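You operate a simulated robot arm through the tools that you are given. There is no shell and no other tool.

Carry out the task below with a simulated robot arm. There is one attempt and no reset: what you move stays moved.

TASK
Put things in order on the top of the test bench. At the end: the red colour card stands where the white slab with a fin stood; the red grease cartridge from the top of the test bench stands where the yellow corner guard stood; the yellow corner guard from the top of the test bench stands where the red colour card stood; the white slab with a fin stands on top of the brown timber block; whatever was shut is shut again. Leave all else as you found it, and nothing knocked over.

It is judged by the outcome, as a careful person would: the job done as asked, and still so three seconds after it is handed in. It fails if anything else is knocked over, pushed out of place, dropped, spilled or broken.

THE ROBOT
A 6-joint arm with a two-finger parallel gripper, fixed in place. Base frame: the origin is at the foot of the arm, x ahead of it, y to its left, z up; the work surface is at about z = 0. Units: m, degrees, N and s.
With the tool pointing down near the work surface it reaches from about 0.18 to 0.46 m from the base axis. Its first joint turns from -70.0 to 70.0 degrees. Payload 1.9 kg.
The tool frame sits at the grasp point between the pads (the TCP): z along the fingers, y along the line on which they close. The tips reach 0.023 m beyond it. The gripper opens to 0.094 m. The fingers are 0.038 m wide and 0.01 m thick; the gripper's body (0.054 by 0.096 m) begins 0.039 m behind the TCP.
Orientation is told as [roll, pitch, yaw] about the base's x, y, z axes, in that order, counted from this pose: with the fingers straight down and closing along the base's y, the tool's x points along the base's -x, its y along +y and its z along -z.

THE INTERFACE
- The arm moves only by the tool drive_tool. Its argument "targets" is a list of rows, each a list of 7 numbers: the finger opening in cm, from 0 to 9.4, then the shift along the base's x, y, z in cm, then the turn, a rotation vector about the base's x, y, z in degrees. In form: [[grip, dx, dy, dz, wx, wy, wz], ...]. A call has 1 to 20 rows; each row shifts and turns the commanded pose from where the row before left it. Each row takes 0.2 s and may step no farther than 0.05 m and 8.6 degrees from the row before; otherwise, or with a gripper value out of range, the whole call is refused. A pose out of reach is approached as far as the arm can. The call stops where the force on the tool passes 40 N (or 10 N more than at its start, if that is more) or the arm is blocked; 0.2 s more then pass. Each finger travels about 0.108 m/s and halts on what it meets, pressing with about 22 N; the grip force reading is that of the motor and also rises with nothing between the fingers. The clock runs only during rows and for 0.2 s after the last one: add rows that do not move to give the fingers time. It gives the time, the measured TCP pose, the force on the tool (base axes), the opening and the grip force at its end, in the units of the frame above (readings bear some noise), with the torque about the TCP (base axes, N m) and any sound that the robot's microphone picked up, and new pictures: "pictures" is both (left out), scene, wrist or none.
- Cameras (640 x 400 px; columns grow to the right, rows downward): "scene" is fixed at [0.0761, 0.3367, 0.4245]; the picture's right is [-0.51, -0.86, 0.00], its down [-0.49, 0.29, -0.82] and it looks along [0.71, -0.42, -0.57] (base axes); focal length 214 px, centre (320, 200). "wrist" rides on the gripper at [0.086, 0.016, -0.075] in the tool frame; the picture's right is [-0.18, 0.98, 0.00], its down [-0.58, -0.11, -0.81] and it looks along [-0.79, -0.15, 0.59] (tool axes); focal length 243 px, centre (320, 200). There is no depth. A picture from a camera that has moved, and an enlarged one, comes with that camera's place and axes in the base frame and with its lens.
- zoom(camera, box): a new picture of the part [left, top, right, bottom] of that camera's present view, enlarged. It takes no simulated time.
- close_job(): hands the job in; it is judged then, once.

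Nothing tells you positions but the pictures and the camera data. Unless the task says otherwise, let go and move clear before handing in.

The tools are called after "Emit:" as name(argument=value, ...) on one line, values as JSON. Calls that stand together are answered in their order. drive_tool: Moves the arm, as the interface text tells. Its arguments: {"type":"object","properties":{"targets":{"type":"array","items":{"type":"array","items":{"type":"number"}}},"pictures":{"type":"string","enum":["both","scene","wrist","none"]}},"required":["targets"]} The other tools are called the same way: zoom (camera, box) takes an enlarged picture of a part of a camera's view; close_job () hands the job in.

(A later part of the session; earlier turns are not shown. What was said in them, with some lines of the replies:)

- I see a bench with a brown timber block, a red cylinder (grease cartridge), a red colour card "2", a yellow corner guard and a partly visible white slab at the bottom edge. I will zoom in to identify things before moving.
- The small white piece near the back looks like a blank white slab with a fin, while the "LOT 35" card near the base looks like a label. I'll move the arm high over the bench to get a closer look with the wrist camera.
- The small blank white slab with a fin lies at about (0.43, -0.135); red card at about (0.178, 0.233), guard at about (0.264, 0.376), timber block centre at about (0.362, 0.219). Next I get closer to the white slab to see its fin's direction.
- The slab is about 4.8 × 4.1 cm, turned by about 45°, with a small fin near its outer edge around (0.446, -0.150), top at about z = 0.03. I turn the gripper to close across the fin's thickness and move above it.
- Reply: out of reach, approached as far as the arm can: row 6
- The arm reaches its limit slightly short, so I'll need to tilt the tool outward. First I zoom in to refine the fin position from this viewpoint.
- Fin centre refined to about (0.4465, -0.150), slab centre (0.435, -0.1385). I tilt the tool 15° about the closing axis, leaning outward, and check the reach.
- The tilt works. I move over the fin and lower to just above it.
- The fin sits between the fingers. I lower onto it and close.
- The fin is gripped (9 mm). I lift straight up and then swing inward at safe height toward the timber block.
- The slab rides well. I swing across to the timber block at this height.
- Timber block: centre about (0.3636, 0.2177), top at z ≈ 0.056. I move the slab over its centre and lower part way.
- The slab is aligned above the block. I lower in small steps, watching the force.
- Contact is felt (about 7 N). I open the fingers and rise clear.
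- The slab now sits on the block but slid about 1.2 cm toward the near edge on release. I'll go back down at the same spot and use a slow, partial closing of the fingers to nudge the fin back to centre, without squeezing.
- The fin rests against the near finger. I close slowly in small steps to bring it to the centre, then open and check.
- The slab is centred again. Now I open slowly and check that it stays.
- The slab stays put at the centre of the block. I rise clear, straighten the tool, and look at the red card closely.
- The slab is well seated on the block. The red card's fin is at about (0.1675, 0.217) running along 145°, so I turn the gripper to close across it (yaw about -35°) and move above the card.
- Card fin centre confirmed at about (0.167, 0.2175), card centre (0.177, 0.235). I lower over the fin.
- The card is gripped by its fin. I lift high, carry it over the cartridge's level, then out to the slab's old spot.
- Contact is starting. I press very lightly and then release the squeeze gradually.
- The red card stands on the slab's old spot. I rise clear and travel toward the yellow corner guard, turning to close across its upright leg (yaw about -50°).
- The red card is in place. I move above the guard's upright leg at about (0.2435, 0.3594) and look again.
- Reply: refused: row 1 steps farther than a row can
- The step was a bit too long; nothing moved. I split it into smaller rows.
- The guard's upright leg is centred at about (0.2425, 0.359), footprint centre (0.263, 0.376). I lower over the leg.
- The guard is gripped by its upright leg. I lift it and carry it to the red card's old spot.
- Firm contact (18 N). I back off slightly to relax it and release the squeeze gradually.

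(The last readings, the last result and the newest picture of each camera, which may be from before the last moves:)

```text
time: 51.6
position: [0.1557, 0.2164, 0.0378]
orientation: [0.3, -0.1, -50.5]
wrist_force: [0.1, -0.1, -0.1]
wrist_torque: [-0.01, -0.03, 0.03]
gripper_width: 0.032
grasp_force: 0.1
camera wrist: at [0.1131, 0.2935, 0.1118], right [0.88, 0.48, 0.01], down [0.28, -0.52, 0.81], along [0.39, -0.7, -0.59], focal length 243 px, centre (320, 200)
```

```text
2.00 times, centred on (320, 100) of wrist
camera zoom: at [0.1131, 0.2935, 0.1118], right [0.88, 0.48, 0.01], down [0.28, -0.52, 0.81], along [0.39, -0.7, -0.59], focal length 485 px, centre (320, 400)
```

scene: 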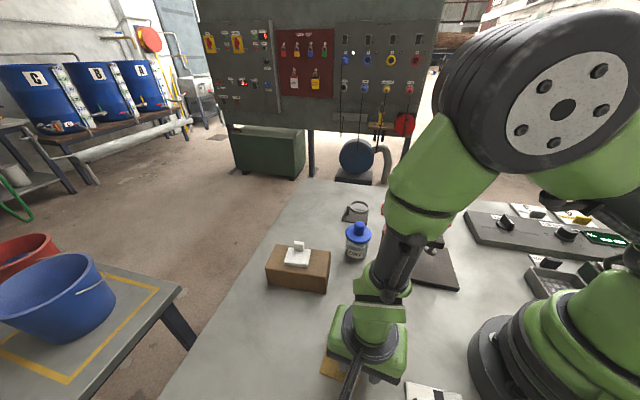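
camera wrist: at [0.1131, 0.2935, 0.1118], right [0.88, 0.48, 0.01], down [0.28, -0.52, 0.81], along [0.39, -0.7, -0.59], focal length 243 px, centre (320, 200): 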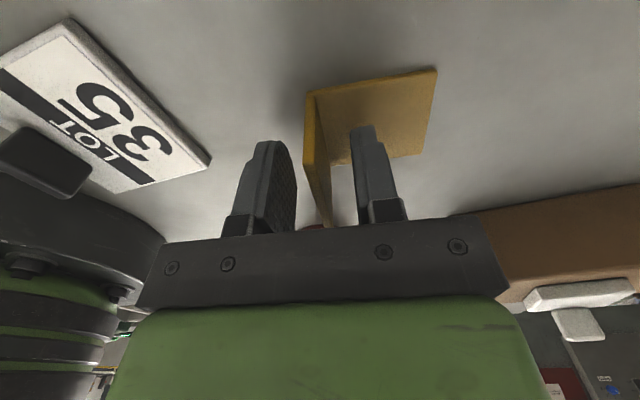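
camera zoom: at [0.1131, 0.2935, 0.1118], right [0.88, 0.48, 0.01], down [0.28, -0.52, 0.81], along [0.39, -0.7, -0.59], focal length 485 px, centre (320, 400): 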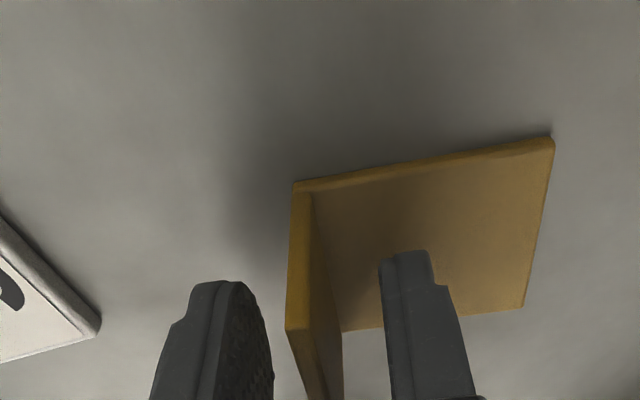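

The guard stands on the card's old spot. Now I rise and look at the grease cartridge from above to find its exact position.

Emit:
drive_tool(targets=[[3.2, 0, 0, 2, 0, 0, 0], [3.2, 0, 0, 4.5, 0, 0, 0], [4, 0, 0, 4.5, 0, 0, 0], [6, 0, 0, 4.5, 0, 0, 8], [9.4, 0.5, 0, 4.5, 0, 0, 8], [9.4, 0.5, 0, 4.5, 0, 0, 8], [9.4, 0.5, -0.5, 3.8, 0, 0, 8], [9.4, 0.5, -0.5, 0, 0, 0, 8.5], [9.4, 0.5, -0.5, 0, 0, 0, 8], [9.4, 0, 0, 0, 0, 0, 2], [9.4, 0, 0, 0, 0, 0, 0]])

Emit:
zoom(camera="scene", box=[290, 320, 400, 400])

Emit:
zoom(camera="wrist", box=[100, 0, 340, 150])

```text
time: 54.0
position: [0.1804, 0.201, 0.3197]
orientation: [0.4, 0.0, 0.0]
wrist_force: [0.4, -0.8, -0.2]
wrist_torque: [0.03, -0.01, 0.04]
gripper_width: 0.0941
grasp_force: 0.1
camera wrist: at [0.0944, 0.217, 0.3943], right [0.18, 0.98, 0.01], down [0.58, -0.11, 0.81], along [0.79, -0.14, -0.59], focal length 243 px, centre (320, 200)
```

scene: 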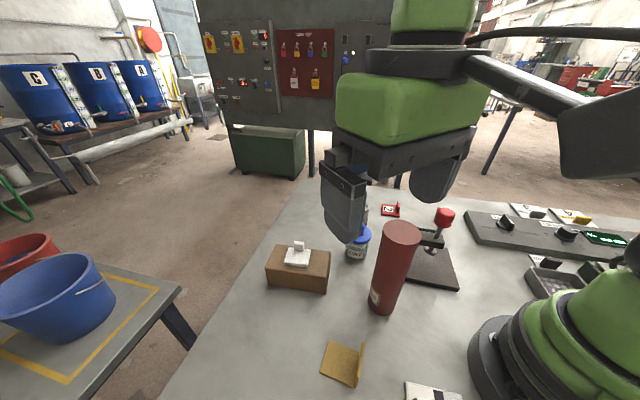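
wrist: 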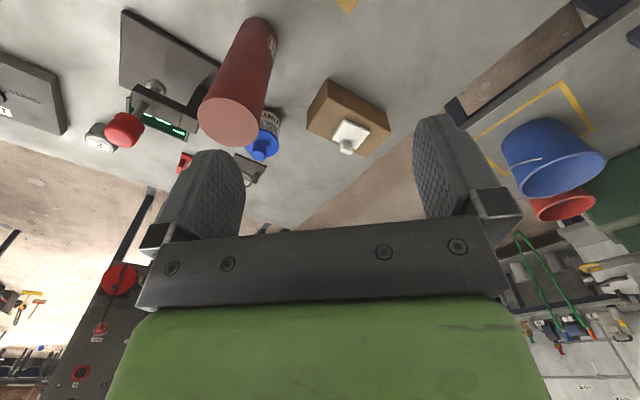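

```text
5.00 times, centred on (345, 360) of scene
camera zoom: at [0.0761, 0.3367, 0.4245], right [-0.51, -0.86, 0.0], down [-0.49, 0.29, -0.82], along [0.71, -0.42, -0.57], focal length 1072 px, centre (195, -600)
```

zoom: 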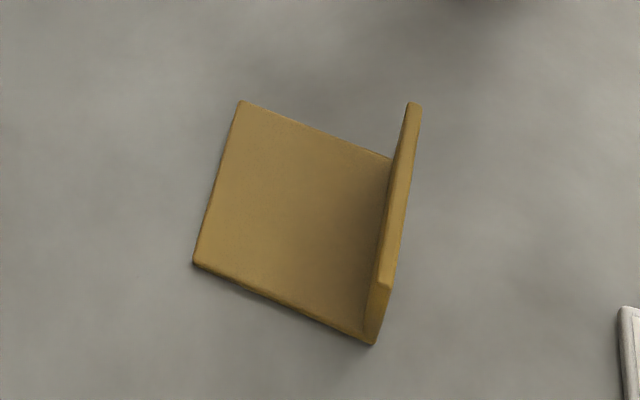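

```text
2.67 times, centred on (220, 75) of wrist
camera zoom: at [0.0944, 0.217, 0.3943], right [0.18, 0.98, 0.01], down [0.58, -0.11, 0.81], along [0.79, -0.14, -0.59], focal length 647 px, centre (587, 533)
```

zoom: 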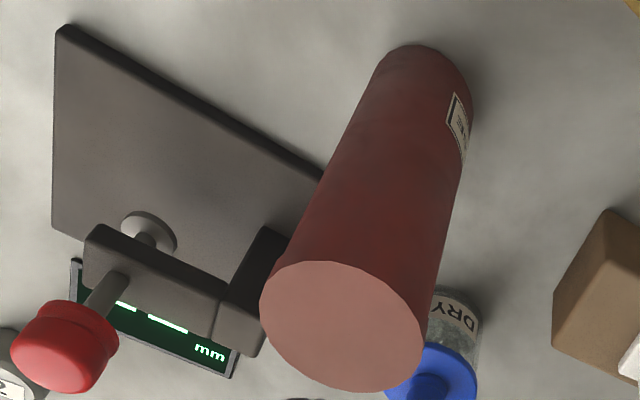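

The guard is well placed at about (0.178, 0.235). The cartridge axis is at about (0.2155, 0.109), about 5.7 cm thick and 20 cm tall. I move over it with the tool leaning 10° about the closing axis, which will help reach at the destination while keeping the cartridge upright.

Emit:
drive_tool(targets=[[9.4, 0.88, -2.3, 0, 0, -5, 0], [9.4, 0.88, -2.3, 0, 0, -5, 0], [9.4, 0.88, -2.3, 0, 0, 0, 0], [9.4, 0.87, -2.3, 0, 0, 0, 0], [9.4, 0, 0, -3.5, 0, 0, 0], [9.4, 0, 0, -3, 0, 0, 0], [9.4, 0, 0, 0, 0, 0, 0]])

Emit:
zoom(camera="wrist", box=[140, 0, 500, 220])

Emit:
zoom(camera="scene", box=[300, 130, 480, 330])

```text
time: 55.6
position: [0.2151, 0.1077, 0.2568]
orientation: [0.3, -10.0, 0.0]
wrist_force: [0.2, 0.2, 0.4]
wrist_torque: [-0.01, 0.0, -0.01]
gripper_width: 0.0941
grasp_force: 0.0
camera wrist: at [0.1171, 0.1236, 0.3142], right [0.18, 0.98, 0.04], down [0.43, -0.11, 0.89], along [0.88, -0.15, -0.45], focal length 243 px, centre (320, 200)
```

scene: 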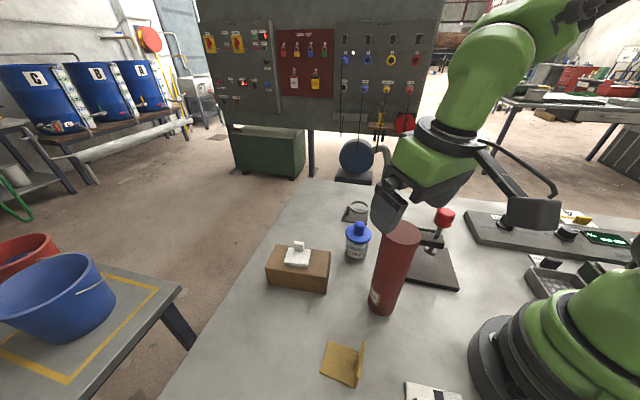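
wrist: 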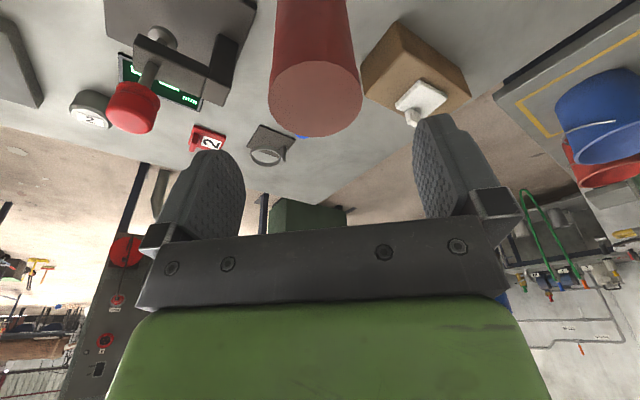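

```text
1.78 times, centred on (320, 110) of wrist
camera zoom: at [0.1171, 0.1236, 0.3142], right [0.18, 0.98, 0.04], down [0.43, -0.11, 0.89], along [0.88, -0.15, -0.45], focal length 431 px, centre (320, 360)
```

zoom: 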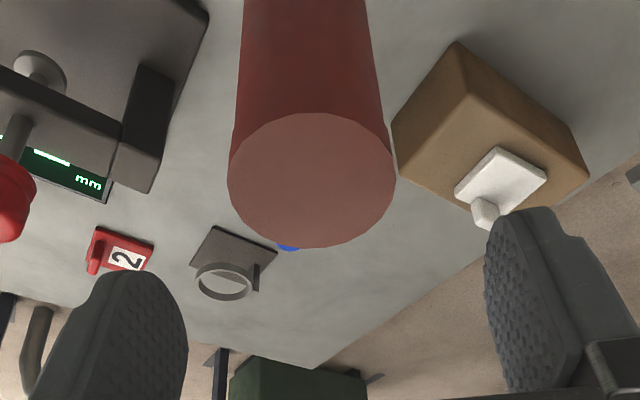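

```text
2.00 times, centred on (390, 230) of scene
camera zoom: at [0.0761, 0.3367, 0.4245], right [-0.51, -0.86, 0.0], down [-0.49, 0.29, -0.82], along [0.71, -0.42, -0.57], focal length 429 px, centre (180, 140)
```

zoom: 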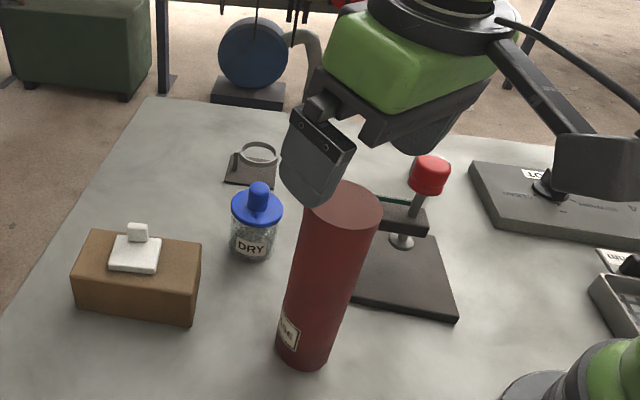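

The cylinder's top sits midway between the fingers. I lower around its top and close gently.

Emit:
drive_tool(targets=[[9.4, 0, 0, -3, 0, 0, 0], [9.4, -0.05, -0.1, -3, 0, 0, 0], [9.4, 0, 0, -2.2, 0, 0, 0], [9.4, 0, 0, 0, 0, 0, 0]])

Emit:
zoom(camera="wrist", box=[140, 0, 500, 220])

Emit:
zoom(camera="scene", box=[300, 130, 480, 330])

```text
time: 56.6
position: [0.2122, 0.1054, 0.1733]
orientation: [0.2, -10.0, 0.0]
wrist_force: [-0.7, 0.2, -0.5]
wrist_torque: [-0.01, 0.02, 0.01]
gripper_width: 0.0939
grasp_force: 0.0
camera wrist: at [0.1157, 0.1225, 0.2315], right [0.18, 0.98, 0.04], down [0.43, -0.11, 0.89], along [0.88, -0.15, -0.45], focal length 243 px, centre (320, 200)
```

scene: 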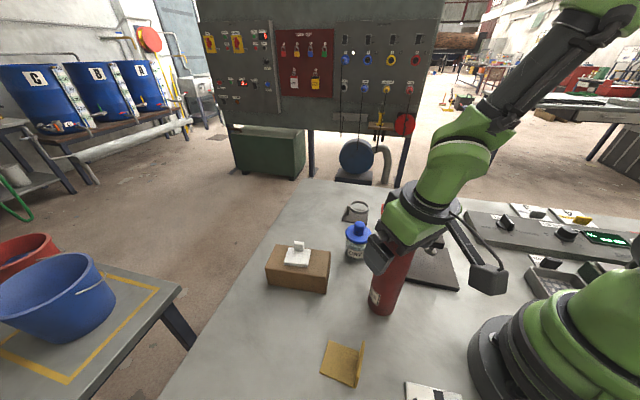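
wrist: 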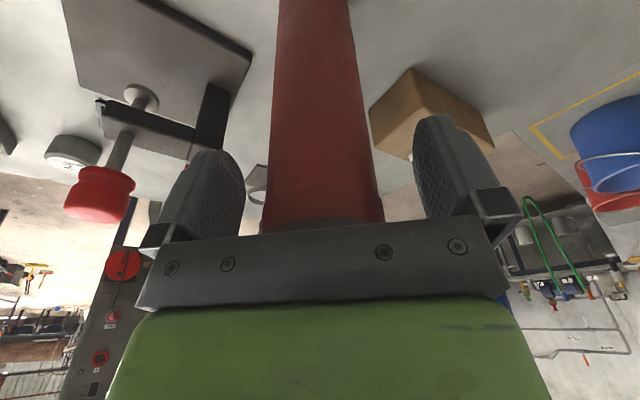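

```text
1.78 times, centred on (320, 110) of wrist
camera zoom: at [0.1157, 0.1225, 0.2315], right [0.18, 0.98, 0.04], down [0.43, -0.11, 0.89], along [0.88, -0.15, -0.45], focal length 431 px, centre (320, 360)
```

zoom: 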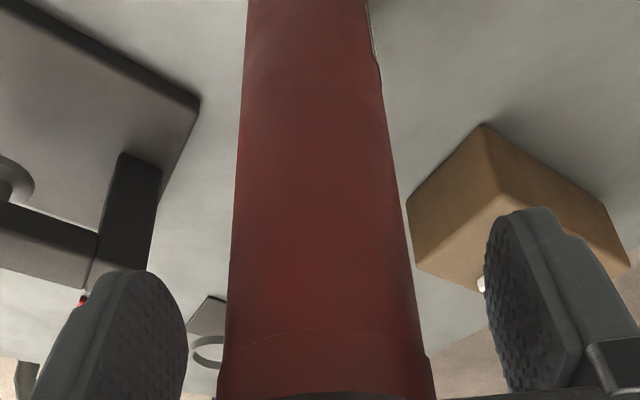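

```text
2.00 times, centred on (390, 230) of scene
camera zoom: at [0.0761, 0.3367, 0.4245], right [-0.51, -0.86, 0.0], down [-0.49, 0.29, -0.82], along [0.71, -0.42, -0.57], focal length 429 px, centre (180, 140)
```

zoom: 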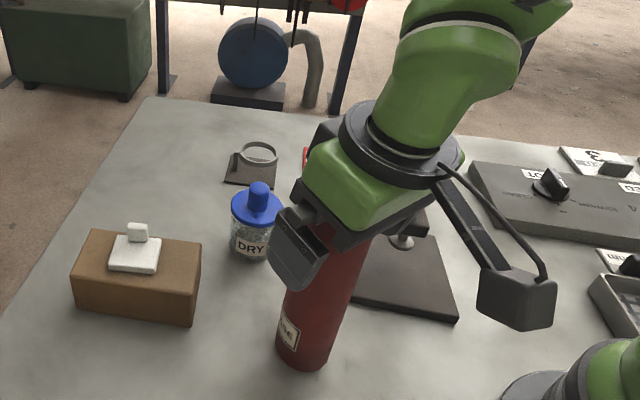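

Emit:
drive_tool(targets=[[8.0, 0, 0, 0, 0, 0, 0], [7.0, 0, 0, 0, 0, 0, 0], [6.4, 0, 0, 0, 0, 0, 0], [6.0, 0, 0, 0, 0, 0, 0], [5.7, 0, 0, 0, 0, 0, 0], [5.5, 0, 0, 0, 0, 0, 0], [5.3, 0, 0, 0, 0, 0, 0], [5.1, 0, 0, 0, 0, 0, 0]])

Emit:
zoom(camera="wrist", box=[140, 0, 500, 220])

```text
time: 58.4
position: [0.2134, 0.1055, 0.173]
orientation: [0.3, -10.0, 0.0]
wrist_force: [0.0, -2.1, 2.4]
wrist_torque: [-0.57, -0.08, -0.03]
gripper_width: 0.0553
grasp_force: 21.6
camera wrist: at [0.1157, 0.1224, 0.2318], right [0.18, 0.98, 0.04], down [0.43, -0.11, 0.89], along [0.88, -0.15, -0.45], focal length 243 px, centre (320, 200)
```

scene: 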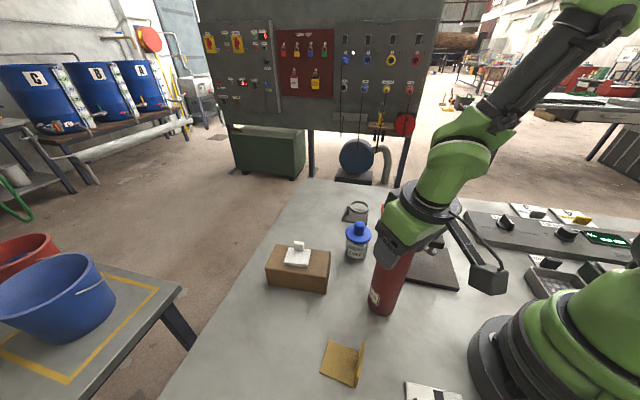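
wrist: 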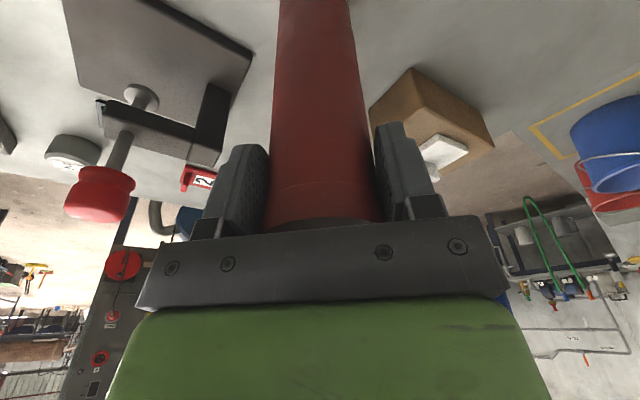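

```text
1.78 times, centred on (320, 110) of wrist
camera zoom: at [0.1157, 0.1224, 0.2318], right [0.18, 0.98, 0.04], down [0.43, -0.11, 0.89], along [0.88, -0.15, -0.45], focal length 431 px, centre (320, 360)
```

zoom: 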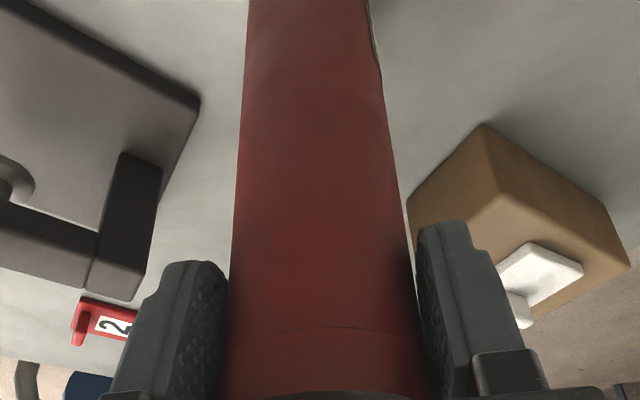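

The cartridge is gripped (5.5 cm). I keep the squeeze and lift straight up, watching that it hangs upright.

Emit:
drive_tool(targets=[[3.5, 0, 0, 0, 0, 0, 0], [3.0, 0, 0, 0.5, 0, 0, 0], [3.0, 0, 0, 1.5, 0, 0, 0], [3.0, 0, 0, 2.5, 0, 0, 0], [3.0, 0, 0, 2.5, 0, 0, 0], [3.0, 0, 0, 0, 0, 0, 0]])

Emit:
zoom(camera="scene", box=[300, 130, 480, 330])

Emit:
zoom(camera="wrist", box=[140, 0, 500, 220])

```text
time: 59.8
position: [0.2135, 0.1075, 0.2448]
orientation: [0.3, -9.9, -0.1]
wrist_force: [0.4, 0.5, -5.4]
wrist_torque: [-0.01, 0.01, -0.02]
gripper_width: 0.0553
grasp_force: 22.3
camera wrist: at [0.1158, 0.1238, 0.3026], right [0.18, 0.98, 0.04], down [0.43, -0.11, 0.89], along [0.88, -0.15, -0.45], focal length 243 px, centre (320, 200)
```

scene: 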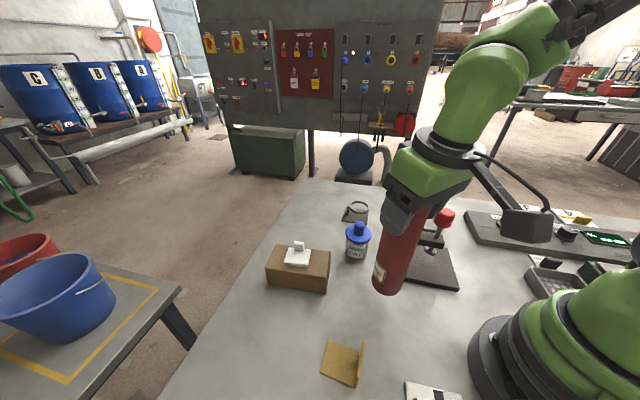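
wrist: 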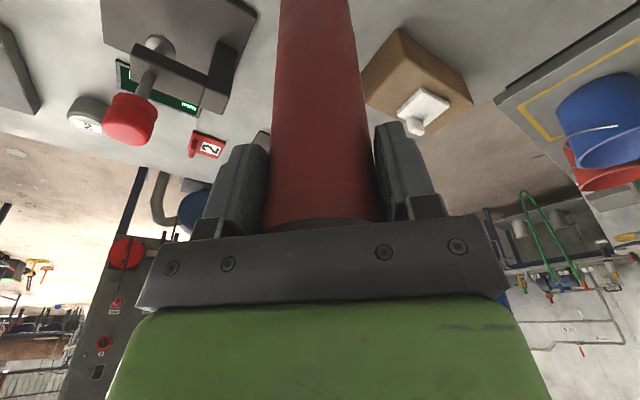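

```text
2.00 times, centred on (390, 230) of scene
camera zoom: at [0.0761, 0.3367, 0.4245], right [-0.51, -0.86, 0.0], down [-0.49, 0.29, -0.82], along [0.71, -0.42, -0.57], focal length 429 px, centre (180, 140)
```

zoom: 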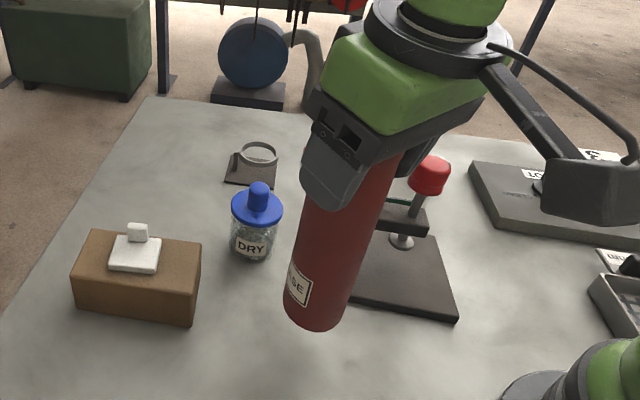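

```text
1.78 times, centred on (320, 110) of wrist
camera zoom: at [0.1158, 0.1238, 0.3026], right [0.18, 0.98, 0.04], down [0.43, -0.11, 0.89], along [0.88, -0.15, -0.45], focal length 431 px, centre (320, 360)
```

zoom: 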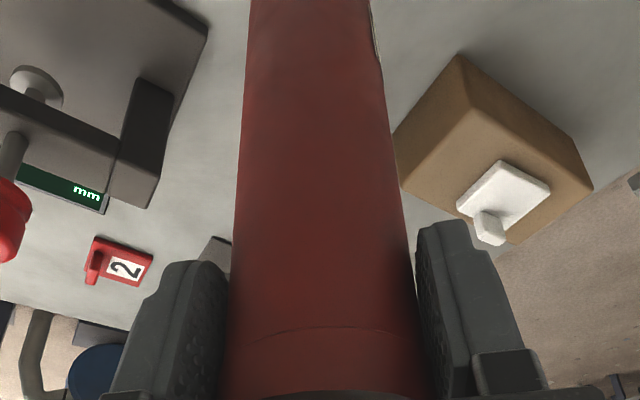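

It hangs upright (about 5.4 N). I carry it along the free corridor toward the guard's old spot, turning so the tool leans outward.

Emit:
drive_tool(targets=[[3, 0.7, 3.84, 0, 0, 0, 7.86], [3, 0.7, 3.84, 0, 0, 0, 7.86], [3, 0.7, 3.84, 0, 0, 0, 7.86], [3, 0.7, 3.84, 0, 0, 0, 7.86], [3, 0.7, 3.84, 0, 0, 0, 7.86], [3, 0.7, 3.84, -1, 0, 0, 7.86], [3, 0, 0, 0, 0, 0, 0]])

```text
time: 61.4
position: [0.2564, 0.3367, 0.2342]
orientation: [0.3, -9.9, 47.3]
wrist_force: [0.9, 0.1, -4.4]
wrist_torque: [-0.02, 0.0, 0.01]
gripper_width: 0.0551
grasp_force: 22.0
camera wrist: at [0.1787, 0.2752, 0.2916], right [-0.6, 0.8, 0.04], down [0.38, 0.24, 0.89], along [0.71, 0.55, -0.45], focal length 243 px, centre (320, 200)
```

scene: 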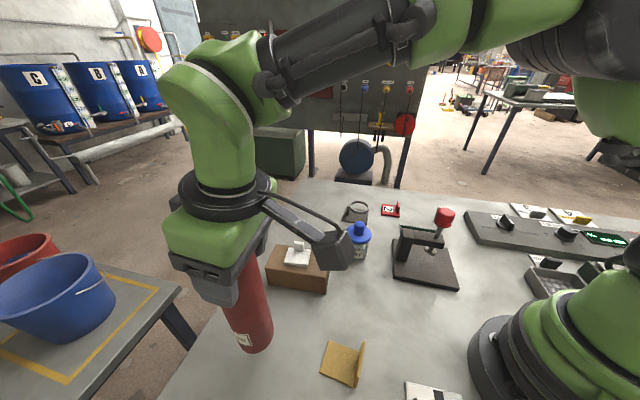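
wrist: 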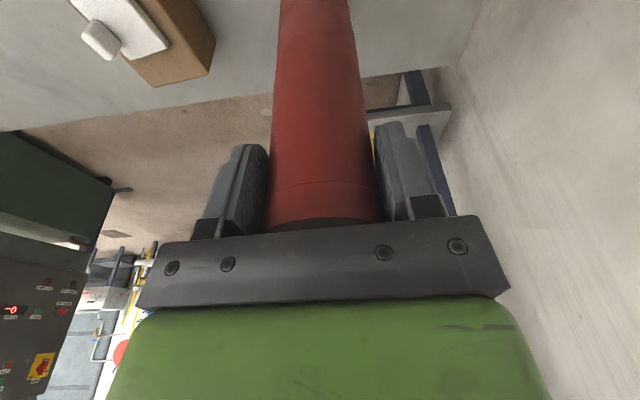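

Emit:
drive_tool(targets=[[3, 0.33, 1.95, -1.5, 0, 0, 4], [3, 0.33, 1.95, -1.5, 0, 0, 3.7], [3, 0, 0, -1, 0, 0, 0], [3, 0, 0, 0, 0, 0, 0]])

Emit:
zoom(camera="scene", box=[160, 240, 320, 400])

```text
time: 62.4
position: [0.2638, 0.3774, 0.1937]
orientation: [0.3, -10.0, 54.9]
wrist_force: [0.4, 0.3, -4.3]
wrist_torque: [-0.01, 0.02, 0.0]
gripper_width: 0.055
grasp_force: 21.8
camera wrist: at [0.1942, 0.3061, 0.2521], right [-0.7, 0.71, 0.04], down [0.34, 0.29, 0.89], along [0.63, 0.64, -0.45], focal length 243 px, centre (320, 200)
```

scene: 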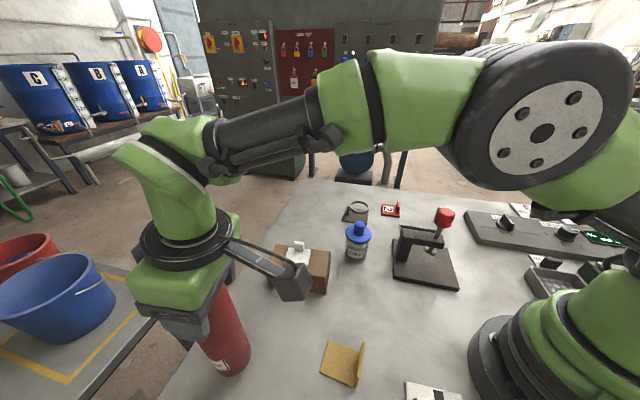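
wrist: 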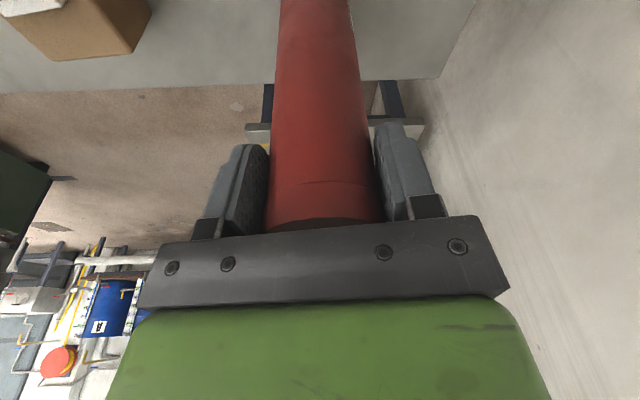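

```text
2.50 times, centred on (240, 320) of scene
camera zoom: at [0.0761, 0.3367, 0.4245], right [-0.51, -0.86, 0.0], down [-0.49, 0.29, -0.82], along [0.71, -0.42, -0.57], focal length 536 px, centre (520, -100)
```

zoom: 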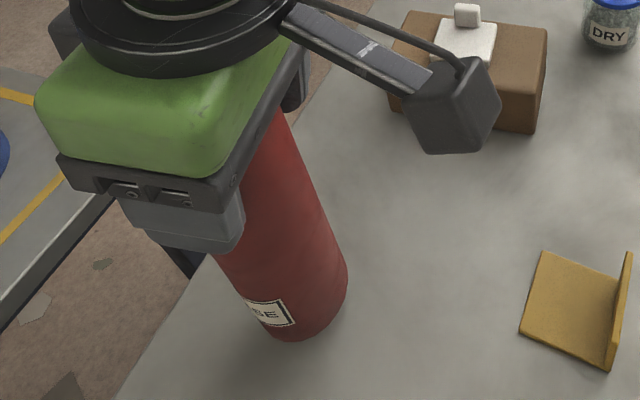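

Emit:
zoom(camera="wrist", box=[140, 0, 500, 220])

Emit:
zoom(camera="scene", box=[200, 300, 280, 390])

```text
1.78 times, centred on (320, 110) of wrist
camera zoom: at [0.1942, 0.3061, 0.2521], right [-0.7, 0.71, 0.04], down [0.34, 0.29, 0.89], along [0.63, 0.64, -0.45], focal length 431 px, centre (320, 360)
```

zoom: 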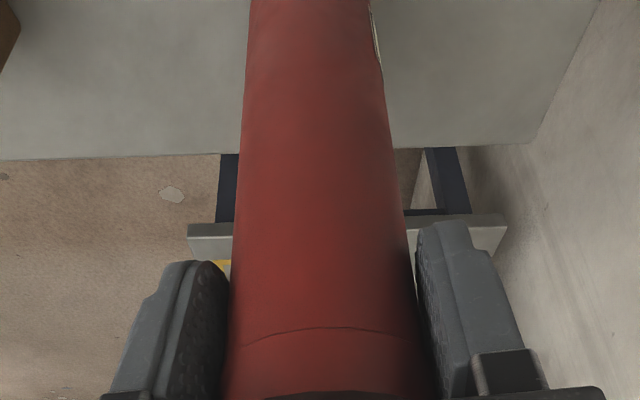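

```text
4.44 times, centred on (240, 345) of scene
camera zoom: at [0.0761, 0.3367, 0.4245], right [-0.51, -0.86, 0.0], down [-0.49, 0.29, -0.82], along [0.71, -0.42, -0.57], focal length 953 px, centre (676, -444)
```

zoom: 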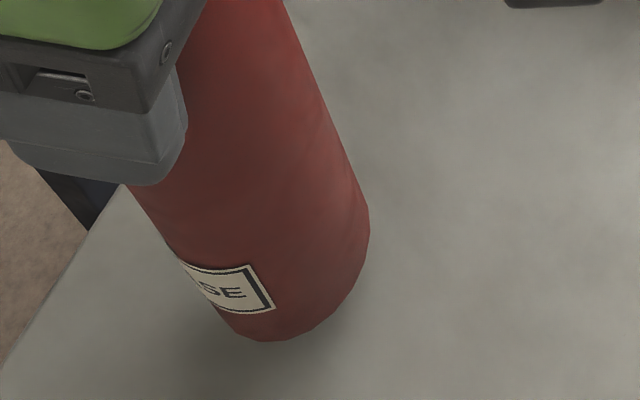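

Emit:
zoom(camera="scene", box=[205, 325, 265, 385])

```text
6.67 times, centred on (235, 355) of scene
camera zoom: at [0.0761, 0.3367, 0.4245], right [-0.51, -0.86, 0.0], down [-0.49, 0.29, -0.82], along [0.71, -0.42, -0.57], focal length 1430 px, centre (887, -833)
```

zoom: 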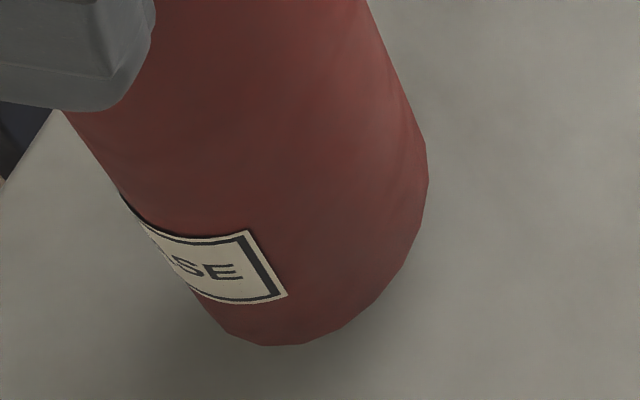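

By fitting the bottom outline in the scene picture, the cartridge's foot is about 8 mm beyond the target, so I shift slightly inward and lower it most of the way.

Emit:
drive_tool(targets=[[3, -0.25, -0.37, 0, 0, 0, 0], [3, -0.25, -0.38, 0, 0, 0, 0], [3, 0, 0, -0.8, 0, 0, 0], [3, 0, 0, -0.7, 0, 0, 0], [3, 0, 0, 0, 0, 0, 0]])

Emit:
zoom(camera="scene", box=[205, 325, 265, 385])

```text
time: 63.6
position: [0.2575, 0.3688, 0.178]
orientation: [0.4, -9.9, 54.8]
wrist_force: [0.1, 0.1, -3.6]
wrist_torque: [-0.03, -0.01, 0.01]
gripper_width: 0.0552
grasp_force: 21.8
camera wrist: at [0.1885, 0.2984, 0.2368], right [-0.7, 0.71, 0.04], down [0.34, 0.29, 0.89], along [0.63, 0.64, -0.45], focal length 243 px, centre (320, 200)
```

scene: 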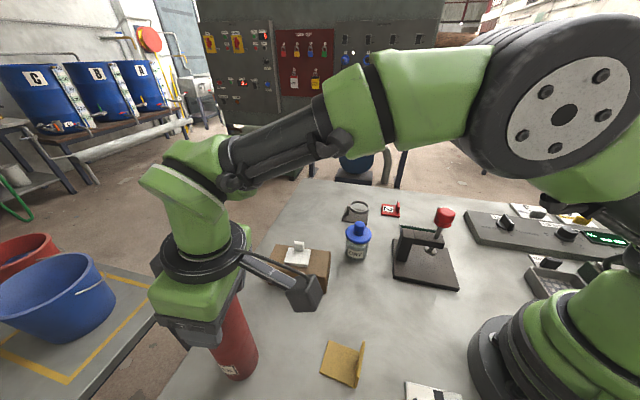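
wrist: 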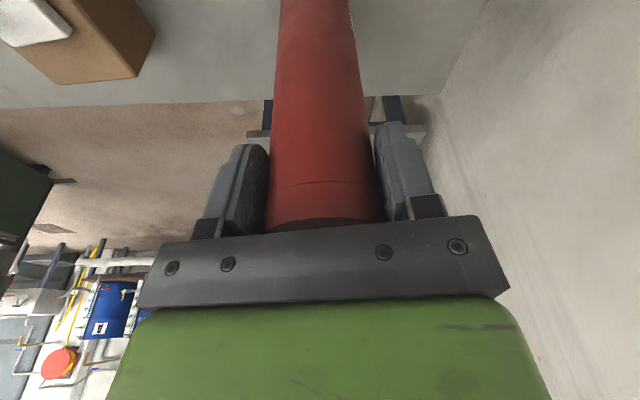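

```text
6.67 times, centred on (235, 355) of scene
camera zoom: at [0.0761, 0.3367, 0.4245], right [-0.51, -0.86, 0.0], down [-0.49, 0.29, -0.82], along [0.71, -0.42, -0.57], focal length 1430 px, centre (887, -833)
```

zoom: 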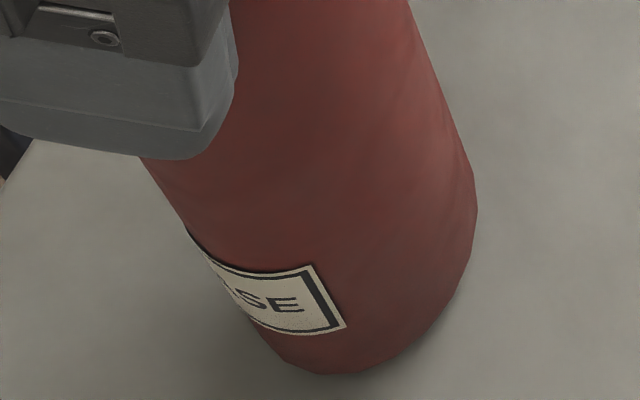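

By the scene outline the cartridge foot is now centred at about (0.265, 0.376), right on target. I lower in small steps until it touches.

Emit:
drive_tool(targets=[[3, 0, 0, -0.25, 0, 0, 0], [3, 0, 0, 0, 0, 0, 0]], pictures="none")

```text
time: 64.2
position: [0.2569, 0.3689, 0.176]
orientation: [0.3, -9.9, 54.9]
wrist_force: [-0.5, 0.4, -3.8]
wrist_torque: [-0.02, 0.02, 0.03]
gripper_width: 0.0553
grasp_force: 22.1
```

Emit:
drive_tool(targets=[[3, 0, 0, -0.2, 0, 0, 0], [3, 0, 0, 0, 0, 0, 0]], pictures="none")

```text
time: 64.8
position: [0.2574, 0.3686, 0.1746]
orientation: [0.3, -10.0, 54.8]
wrist_force: [0.9, -0.6, -3.8]
wrist_torque: [-0.01, 0.01, 0.01]
gripper_width: 0.0554
grasp_force: 22.2
```

Emit:
drive_tool(targets=[[3, 0, 0, -0.15, 0, 0, 0], [3, 0, 0, 0, 0, 0, 0]], pictures="none")

```text
time: 65.4
position: [0.2583, 0.3706, 0.1744]
orientation: [0.3, -10.1, 54.7]
wrist_force: [-2.6, -2.2, 10.1]
wrist_torque: [-0.51, 0.04, -0.03]
gripper_width: 0.0554
grasp_force: 21.8
```

Contact is made. I relax the push and let go of the cartridge very gradually.

Emit:
drive_tool(targets=[[3, 0, 0, 0.06, 0, 0, 0], [5.2, 0, 0, 0, 0, 0, 0], [5.35, 0, 0, 0, 0, 0, 0], [5.42, 0, 0, 0, 0, 0, 0], [5.46, 0, 0, 0, 0, 0, 0], [5.5, 0, 0, 0, 0, 0, 0], [5.54, 0, 0, 0, 0, 0, 0]])

Emit:
zoom(camera="scene", box=[205, 325, 265, 385])

```text
time: 67.0
position: [0.2577, 0.3697, 0.1711]
orientation: [0.3, -10.0, 54.7]
wrist_force: [-1.3, -0.6, -0.1]
wrist_torque: [0.0, 0.05, 0.01]
gripper_width: 0.0554
grasp_force: 0.1
camera wrist: at [0.189, 0.2991, 0.2313], right [-0.7, 0.71, 0.04], down [0.34, 0.29, 0.89], along [0.63, 0.64, -0.45], focal length 243 px, centre (320, 200)
```

scene: 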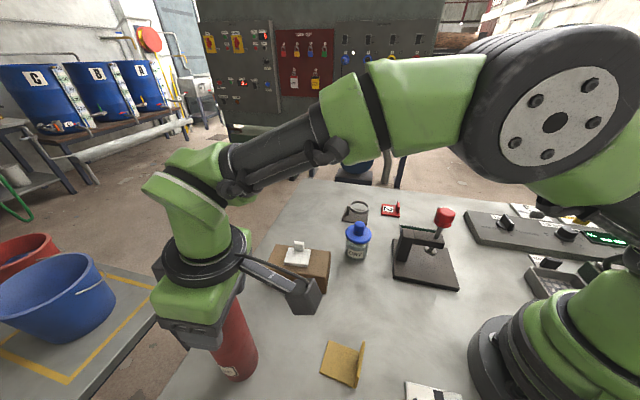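
wrist: 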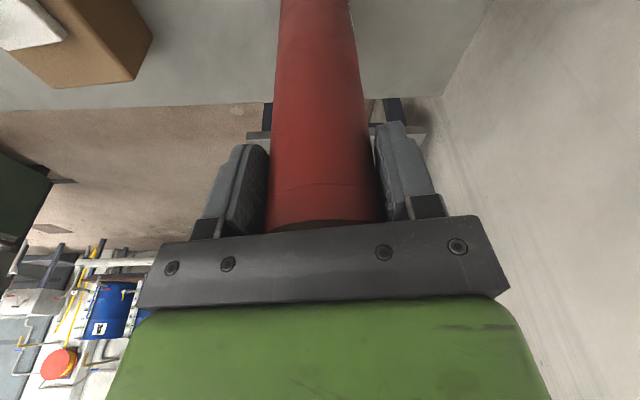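

```text
6.67 times, centred on (235, 355) of scene
camera zoom: at [0.0761, 0.3367, 0.4245], right [-0.51, -0.86, 0.0], down [-0.49, 0.29, -0.82], along [0.71, -0.42, -0.57], focal length 1430 px, centre (887, -833)
```

zoom: 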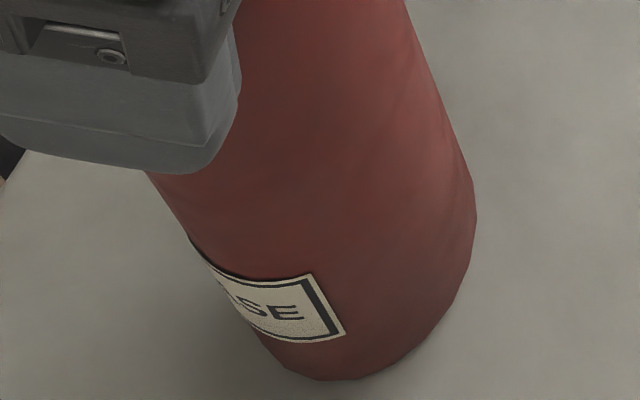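

It stands on its own. I open fully in steps and check before rising.

Emit:
drive_tool(targets=[[5.6, 0, 0, 0, 0, 0, 0], [5.7, 0, 0, 0, 0, 0, 0], [5.9, 0, 0, 0, 0, 0, 0], [6.2, 0, 0, 0, 0, 0, 0], [6.8, 0, 0, 0, 0, 0, 0], [7.6, 0, 0, 0, 0, 0, 0], [8.6, 0, 0, 0, 0, 0, 0], [9.4, 0, 0, 0, 0, 0, 0], [9.4, 0, 0, 0, 0, 0, 0]])

Emit:
zoom(camera="wrist", box=[140, 0, 500, 220])

```text
time: 69.0
position: [0.2568, 0.3694, 0.1732]
orientation: [0.3, -10.1, 54.7]
wrist_force: [-0.1, -0.7, 0.1]
wrist_torque: [0.02, 0.0, 0.0]
gripper_width: 0.0942
grasp_force: 0.1
camera wrist: at [0.189, 0.2991, 0.2313], right [-0.7, 0.71, 0.04], down [0.34, 0.29, 0.89], along [0.63, 0.64, -0.45], focal length 243 px, centre (320, 200)
```

scene: 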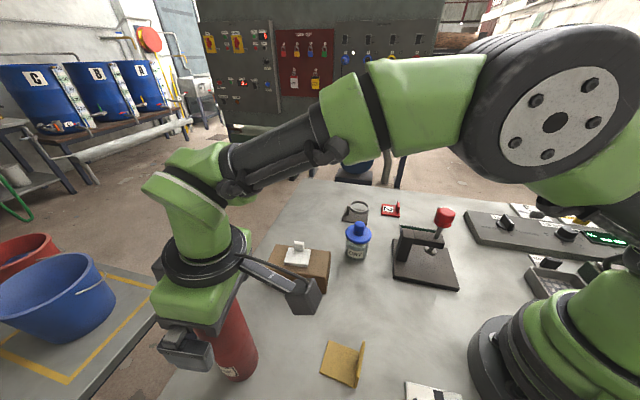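
wrist: 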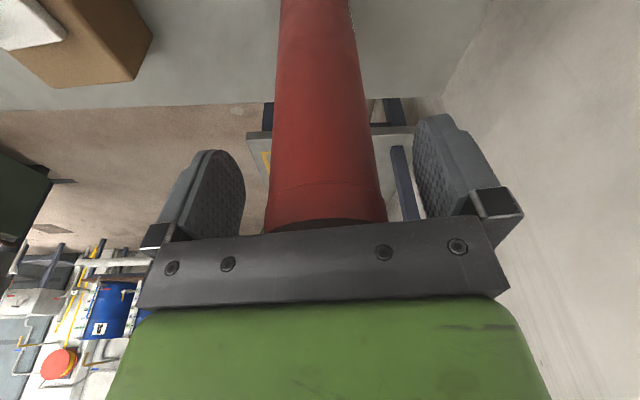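

```text
1.78 times, centred on (320, 110) of wrist
camera zoom: at [0.189, 0.2991, 0.2313], right [-0.7, 0.71, 0.04], down [0.34, 0.29, 0.89], along [0.63, 0.64, -0.45], focal length 431 px, centre (320, 360)
```

zoom: 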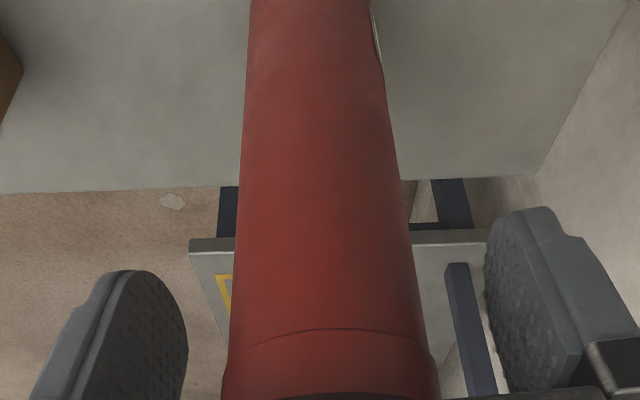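

Emit:
drive_tool(targets=[[9.4, 0, 0, 1, 0, 0, 0], [9.4, 0, 0, 2, 0, 0, 0], [9.4, 0, 0, 2.5, 0, 0, 0], [9.4, 0, 0, 2, 0, 0, 0], [9.4, 0, 0, 0, 0, 0, 0]])

Emit:
zoom(camera="scene", box=[180, 260, 300, 400])

```text
time: 70.2
position: [0.2572, 0.3691, 0.2478]
orientation: [0.3, -9.9, 54.8]
wrist_force: [0.2, 0.4, -0.3]
wrist_torque: [-0.03, -0.01, 0.02]
gripper_width: 0.0938
grasp_force: 0.1
camera wrist: at [0.1886, 0.2981, 0.3064], right [-0.7, 0.71, 0.04], down [0.34, 0.29, 0.89], along [0.63, 0.64, -0.45], focal length 243 px, centre (320, 200)
```

scene: 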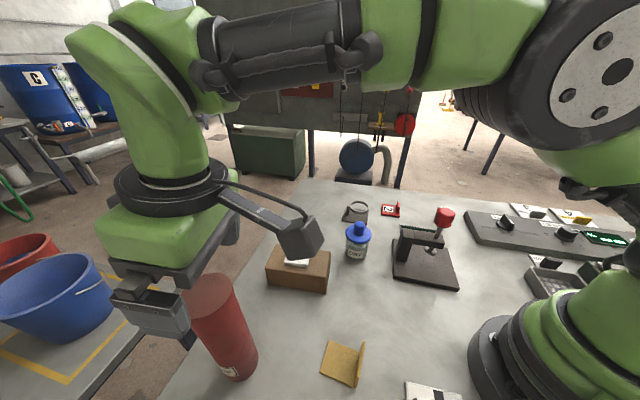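
wrist: 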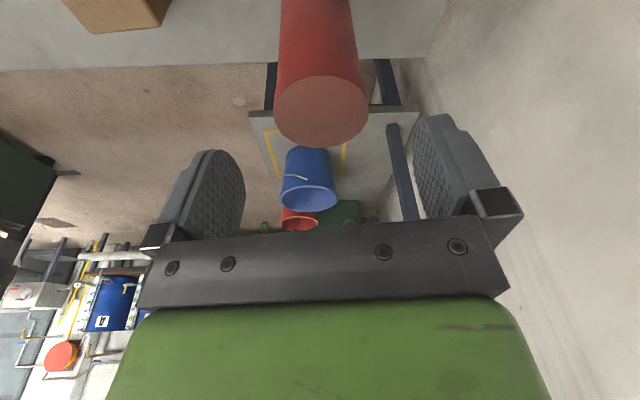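

```text
2.86 times, centred on (240, 330) of scene
camera zoom: at [0.0761, 0.3367, 0.4245], right [-0.51, -0.86, 0.0], down [-0.49, 0.29, -0.82], along [0.71, -0.42, -0.57], focal length 613 px, centre (549, -171)
```

zoom: 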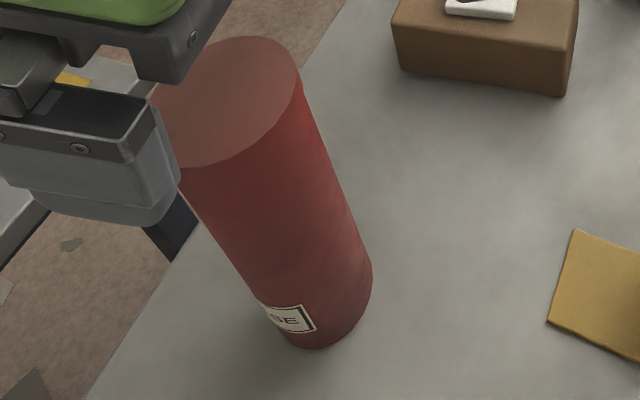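

The cartridge stands upright on the guard's old spot. I retreat upward and inward, straighten the tool, and check everything.

Emit:
drive_tool(targets=[[9.4, -0.5, -0.7, 2.5, 0, 0, 0], [9.4, -1.5, -2.2, 2, 0, 0, 0], [9.4, -1.5, -3.5, 1.5, 0, 0, 0], [9.4, -1.5, -3.5, 1, 0, 0, 0], [9.4, -1.5, -3.5, 0, 0, 0, -8], [9.4, -0.5, -1.0, 0, 0, 0, -8], [9.4, 0, 0, 0, 0, 0, -8], [9.4, 0, 0, 0, 0, 0, -8], [9.4, 0, 0, 0, 0, 0, -8], [9.4, 0, 0, 0, 0, 0, -8], [9.4, 0, 0, 0, 0, 0, -7], [9.4, 0, 0, 0, 0, 5, 0], [9.4, 0, 0, 0, 0, 5, 0], [9.4, 0, 0, 0, 0, 0, 0]])

Emit:
zoom(camera="scene", box=[180, 240, 420, 400])

Emit:
zoom(camera="scene", box=[320, 180, 480, 300])

```text
time: 73.2
position: [0.1889, 0.2258, 0.3185]
orientation: [0.3, 0.0, -0.2]
wrist_force: [0.4, -0.8, -0.6]
wrist_torque: [-0.01, -0.02, 0.02]
gripper_width: 0.094
grasp_force: 0.0
camera wrist: at [0.1026, 0.2418, 0.3924], right [0.19, 0.98, 0.0], down [0.58, -0.11, 0.81], along [0.79, -0.15, -0.59], focal length 243 px, centre (320, 200)
```

scene: 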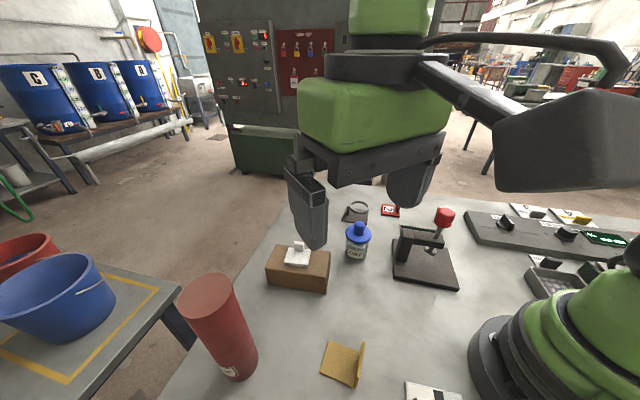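
wrist: 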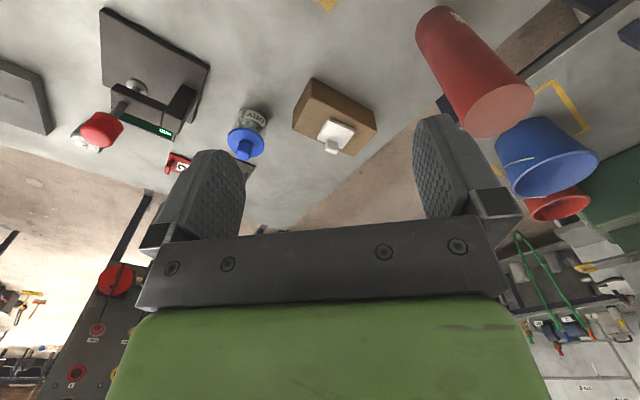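

```text
2.50 times, centred on (300, 320) of scene
camera zoom: at [0.0761, 0.3367, 0.4245], right [-0.51, -0.86, 0.0], down [-0.49, 0.29, -0.82], along [0.71, -0.42, -0.57], focal length 536 px, centre (370, -100)
```

zoom: 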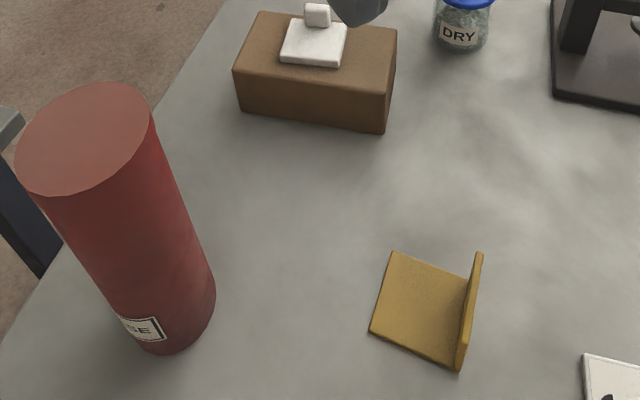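

```text
3.33 times, centred on (400, 240) of scene
camera zoom: at [0.0761, 0.3367, 0.4245], right [-0.51, -0.86, 0.0], down [-0.49, 0.29, -0.82], along [0.71, -0.42, -0.57], focal length 715 px, centre (53, 67)
```

zoom: 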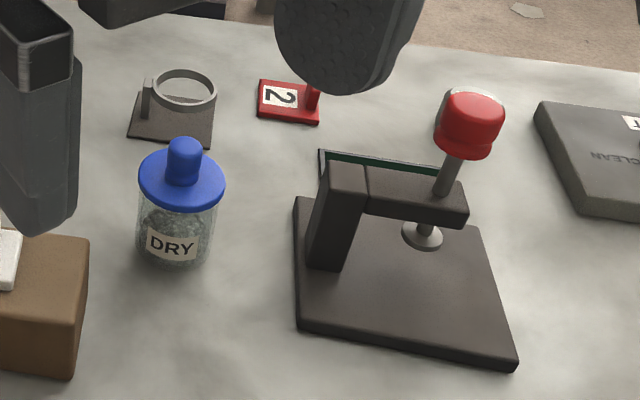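

All four moves look right: the white slab is on the timber block, and the red card, guard and cartridge stand upright on the spots asked for. Nothing else has moved or been opened, and the gripper is clear, so I hand the job in.

Emit:
close_job()

```text
The job is handed in.
```

The job is handed in, and in the last pictures all four pieces stood upright where you asked. I don't know yet how it was judged.

- **White slab with a fin:** it is on top of the brown timber block, near the middle. It slid about 1.2 cm toward the edge when I first let go, so I nudged it back to the centre.
- **Red colour card:** it is where the white slab stood, to within about 5 mm. I turned it roughly a quarter turn from how the slab faced so the arm could reach.
- **Yellow corner guard:** it is where the red card stood, to within about 2 mm.
- **Red grease cartridge:** it is where the corner guard stood, to within a few millimetres, going by the pictures.

I took the small blank white piece at the back to be the "white slab with a fin", not the larger "LOT 35" card near the arm's base. Nothing was opened or knocked over, and everything else on the bench looked as it was in the final pictures. The gripper is empty and clear of the bench.
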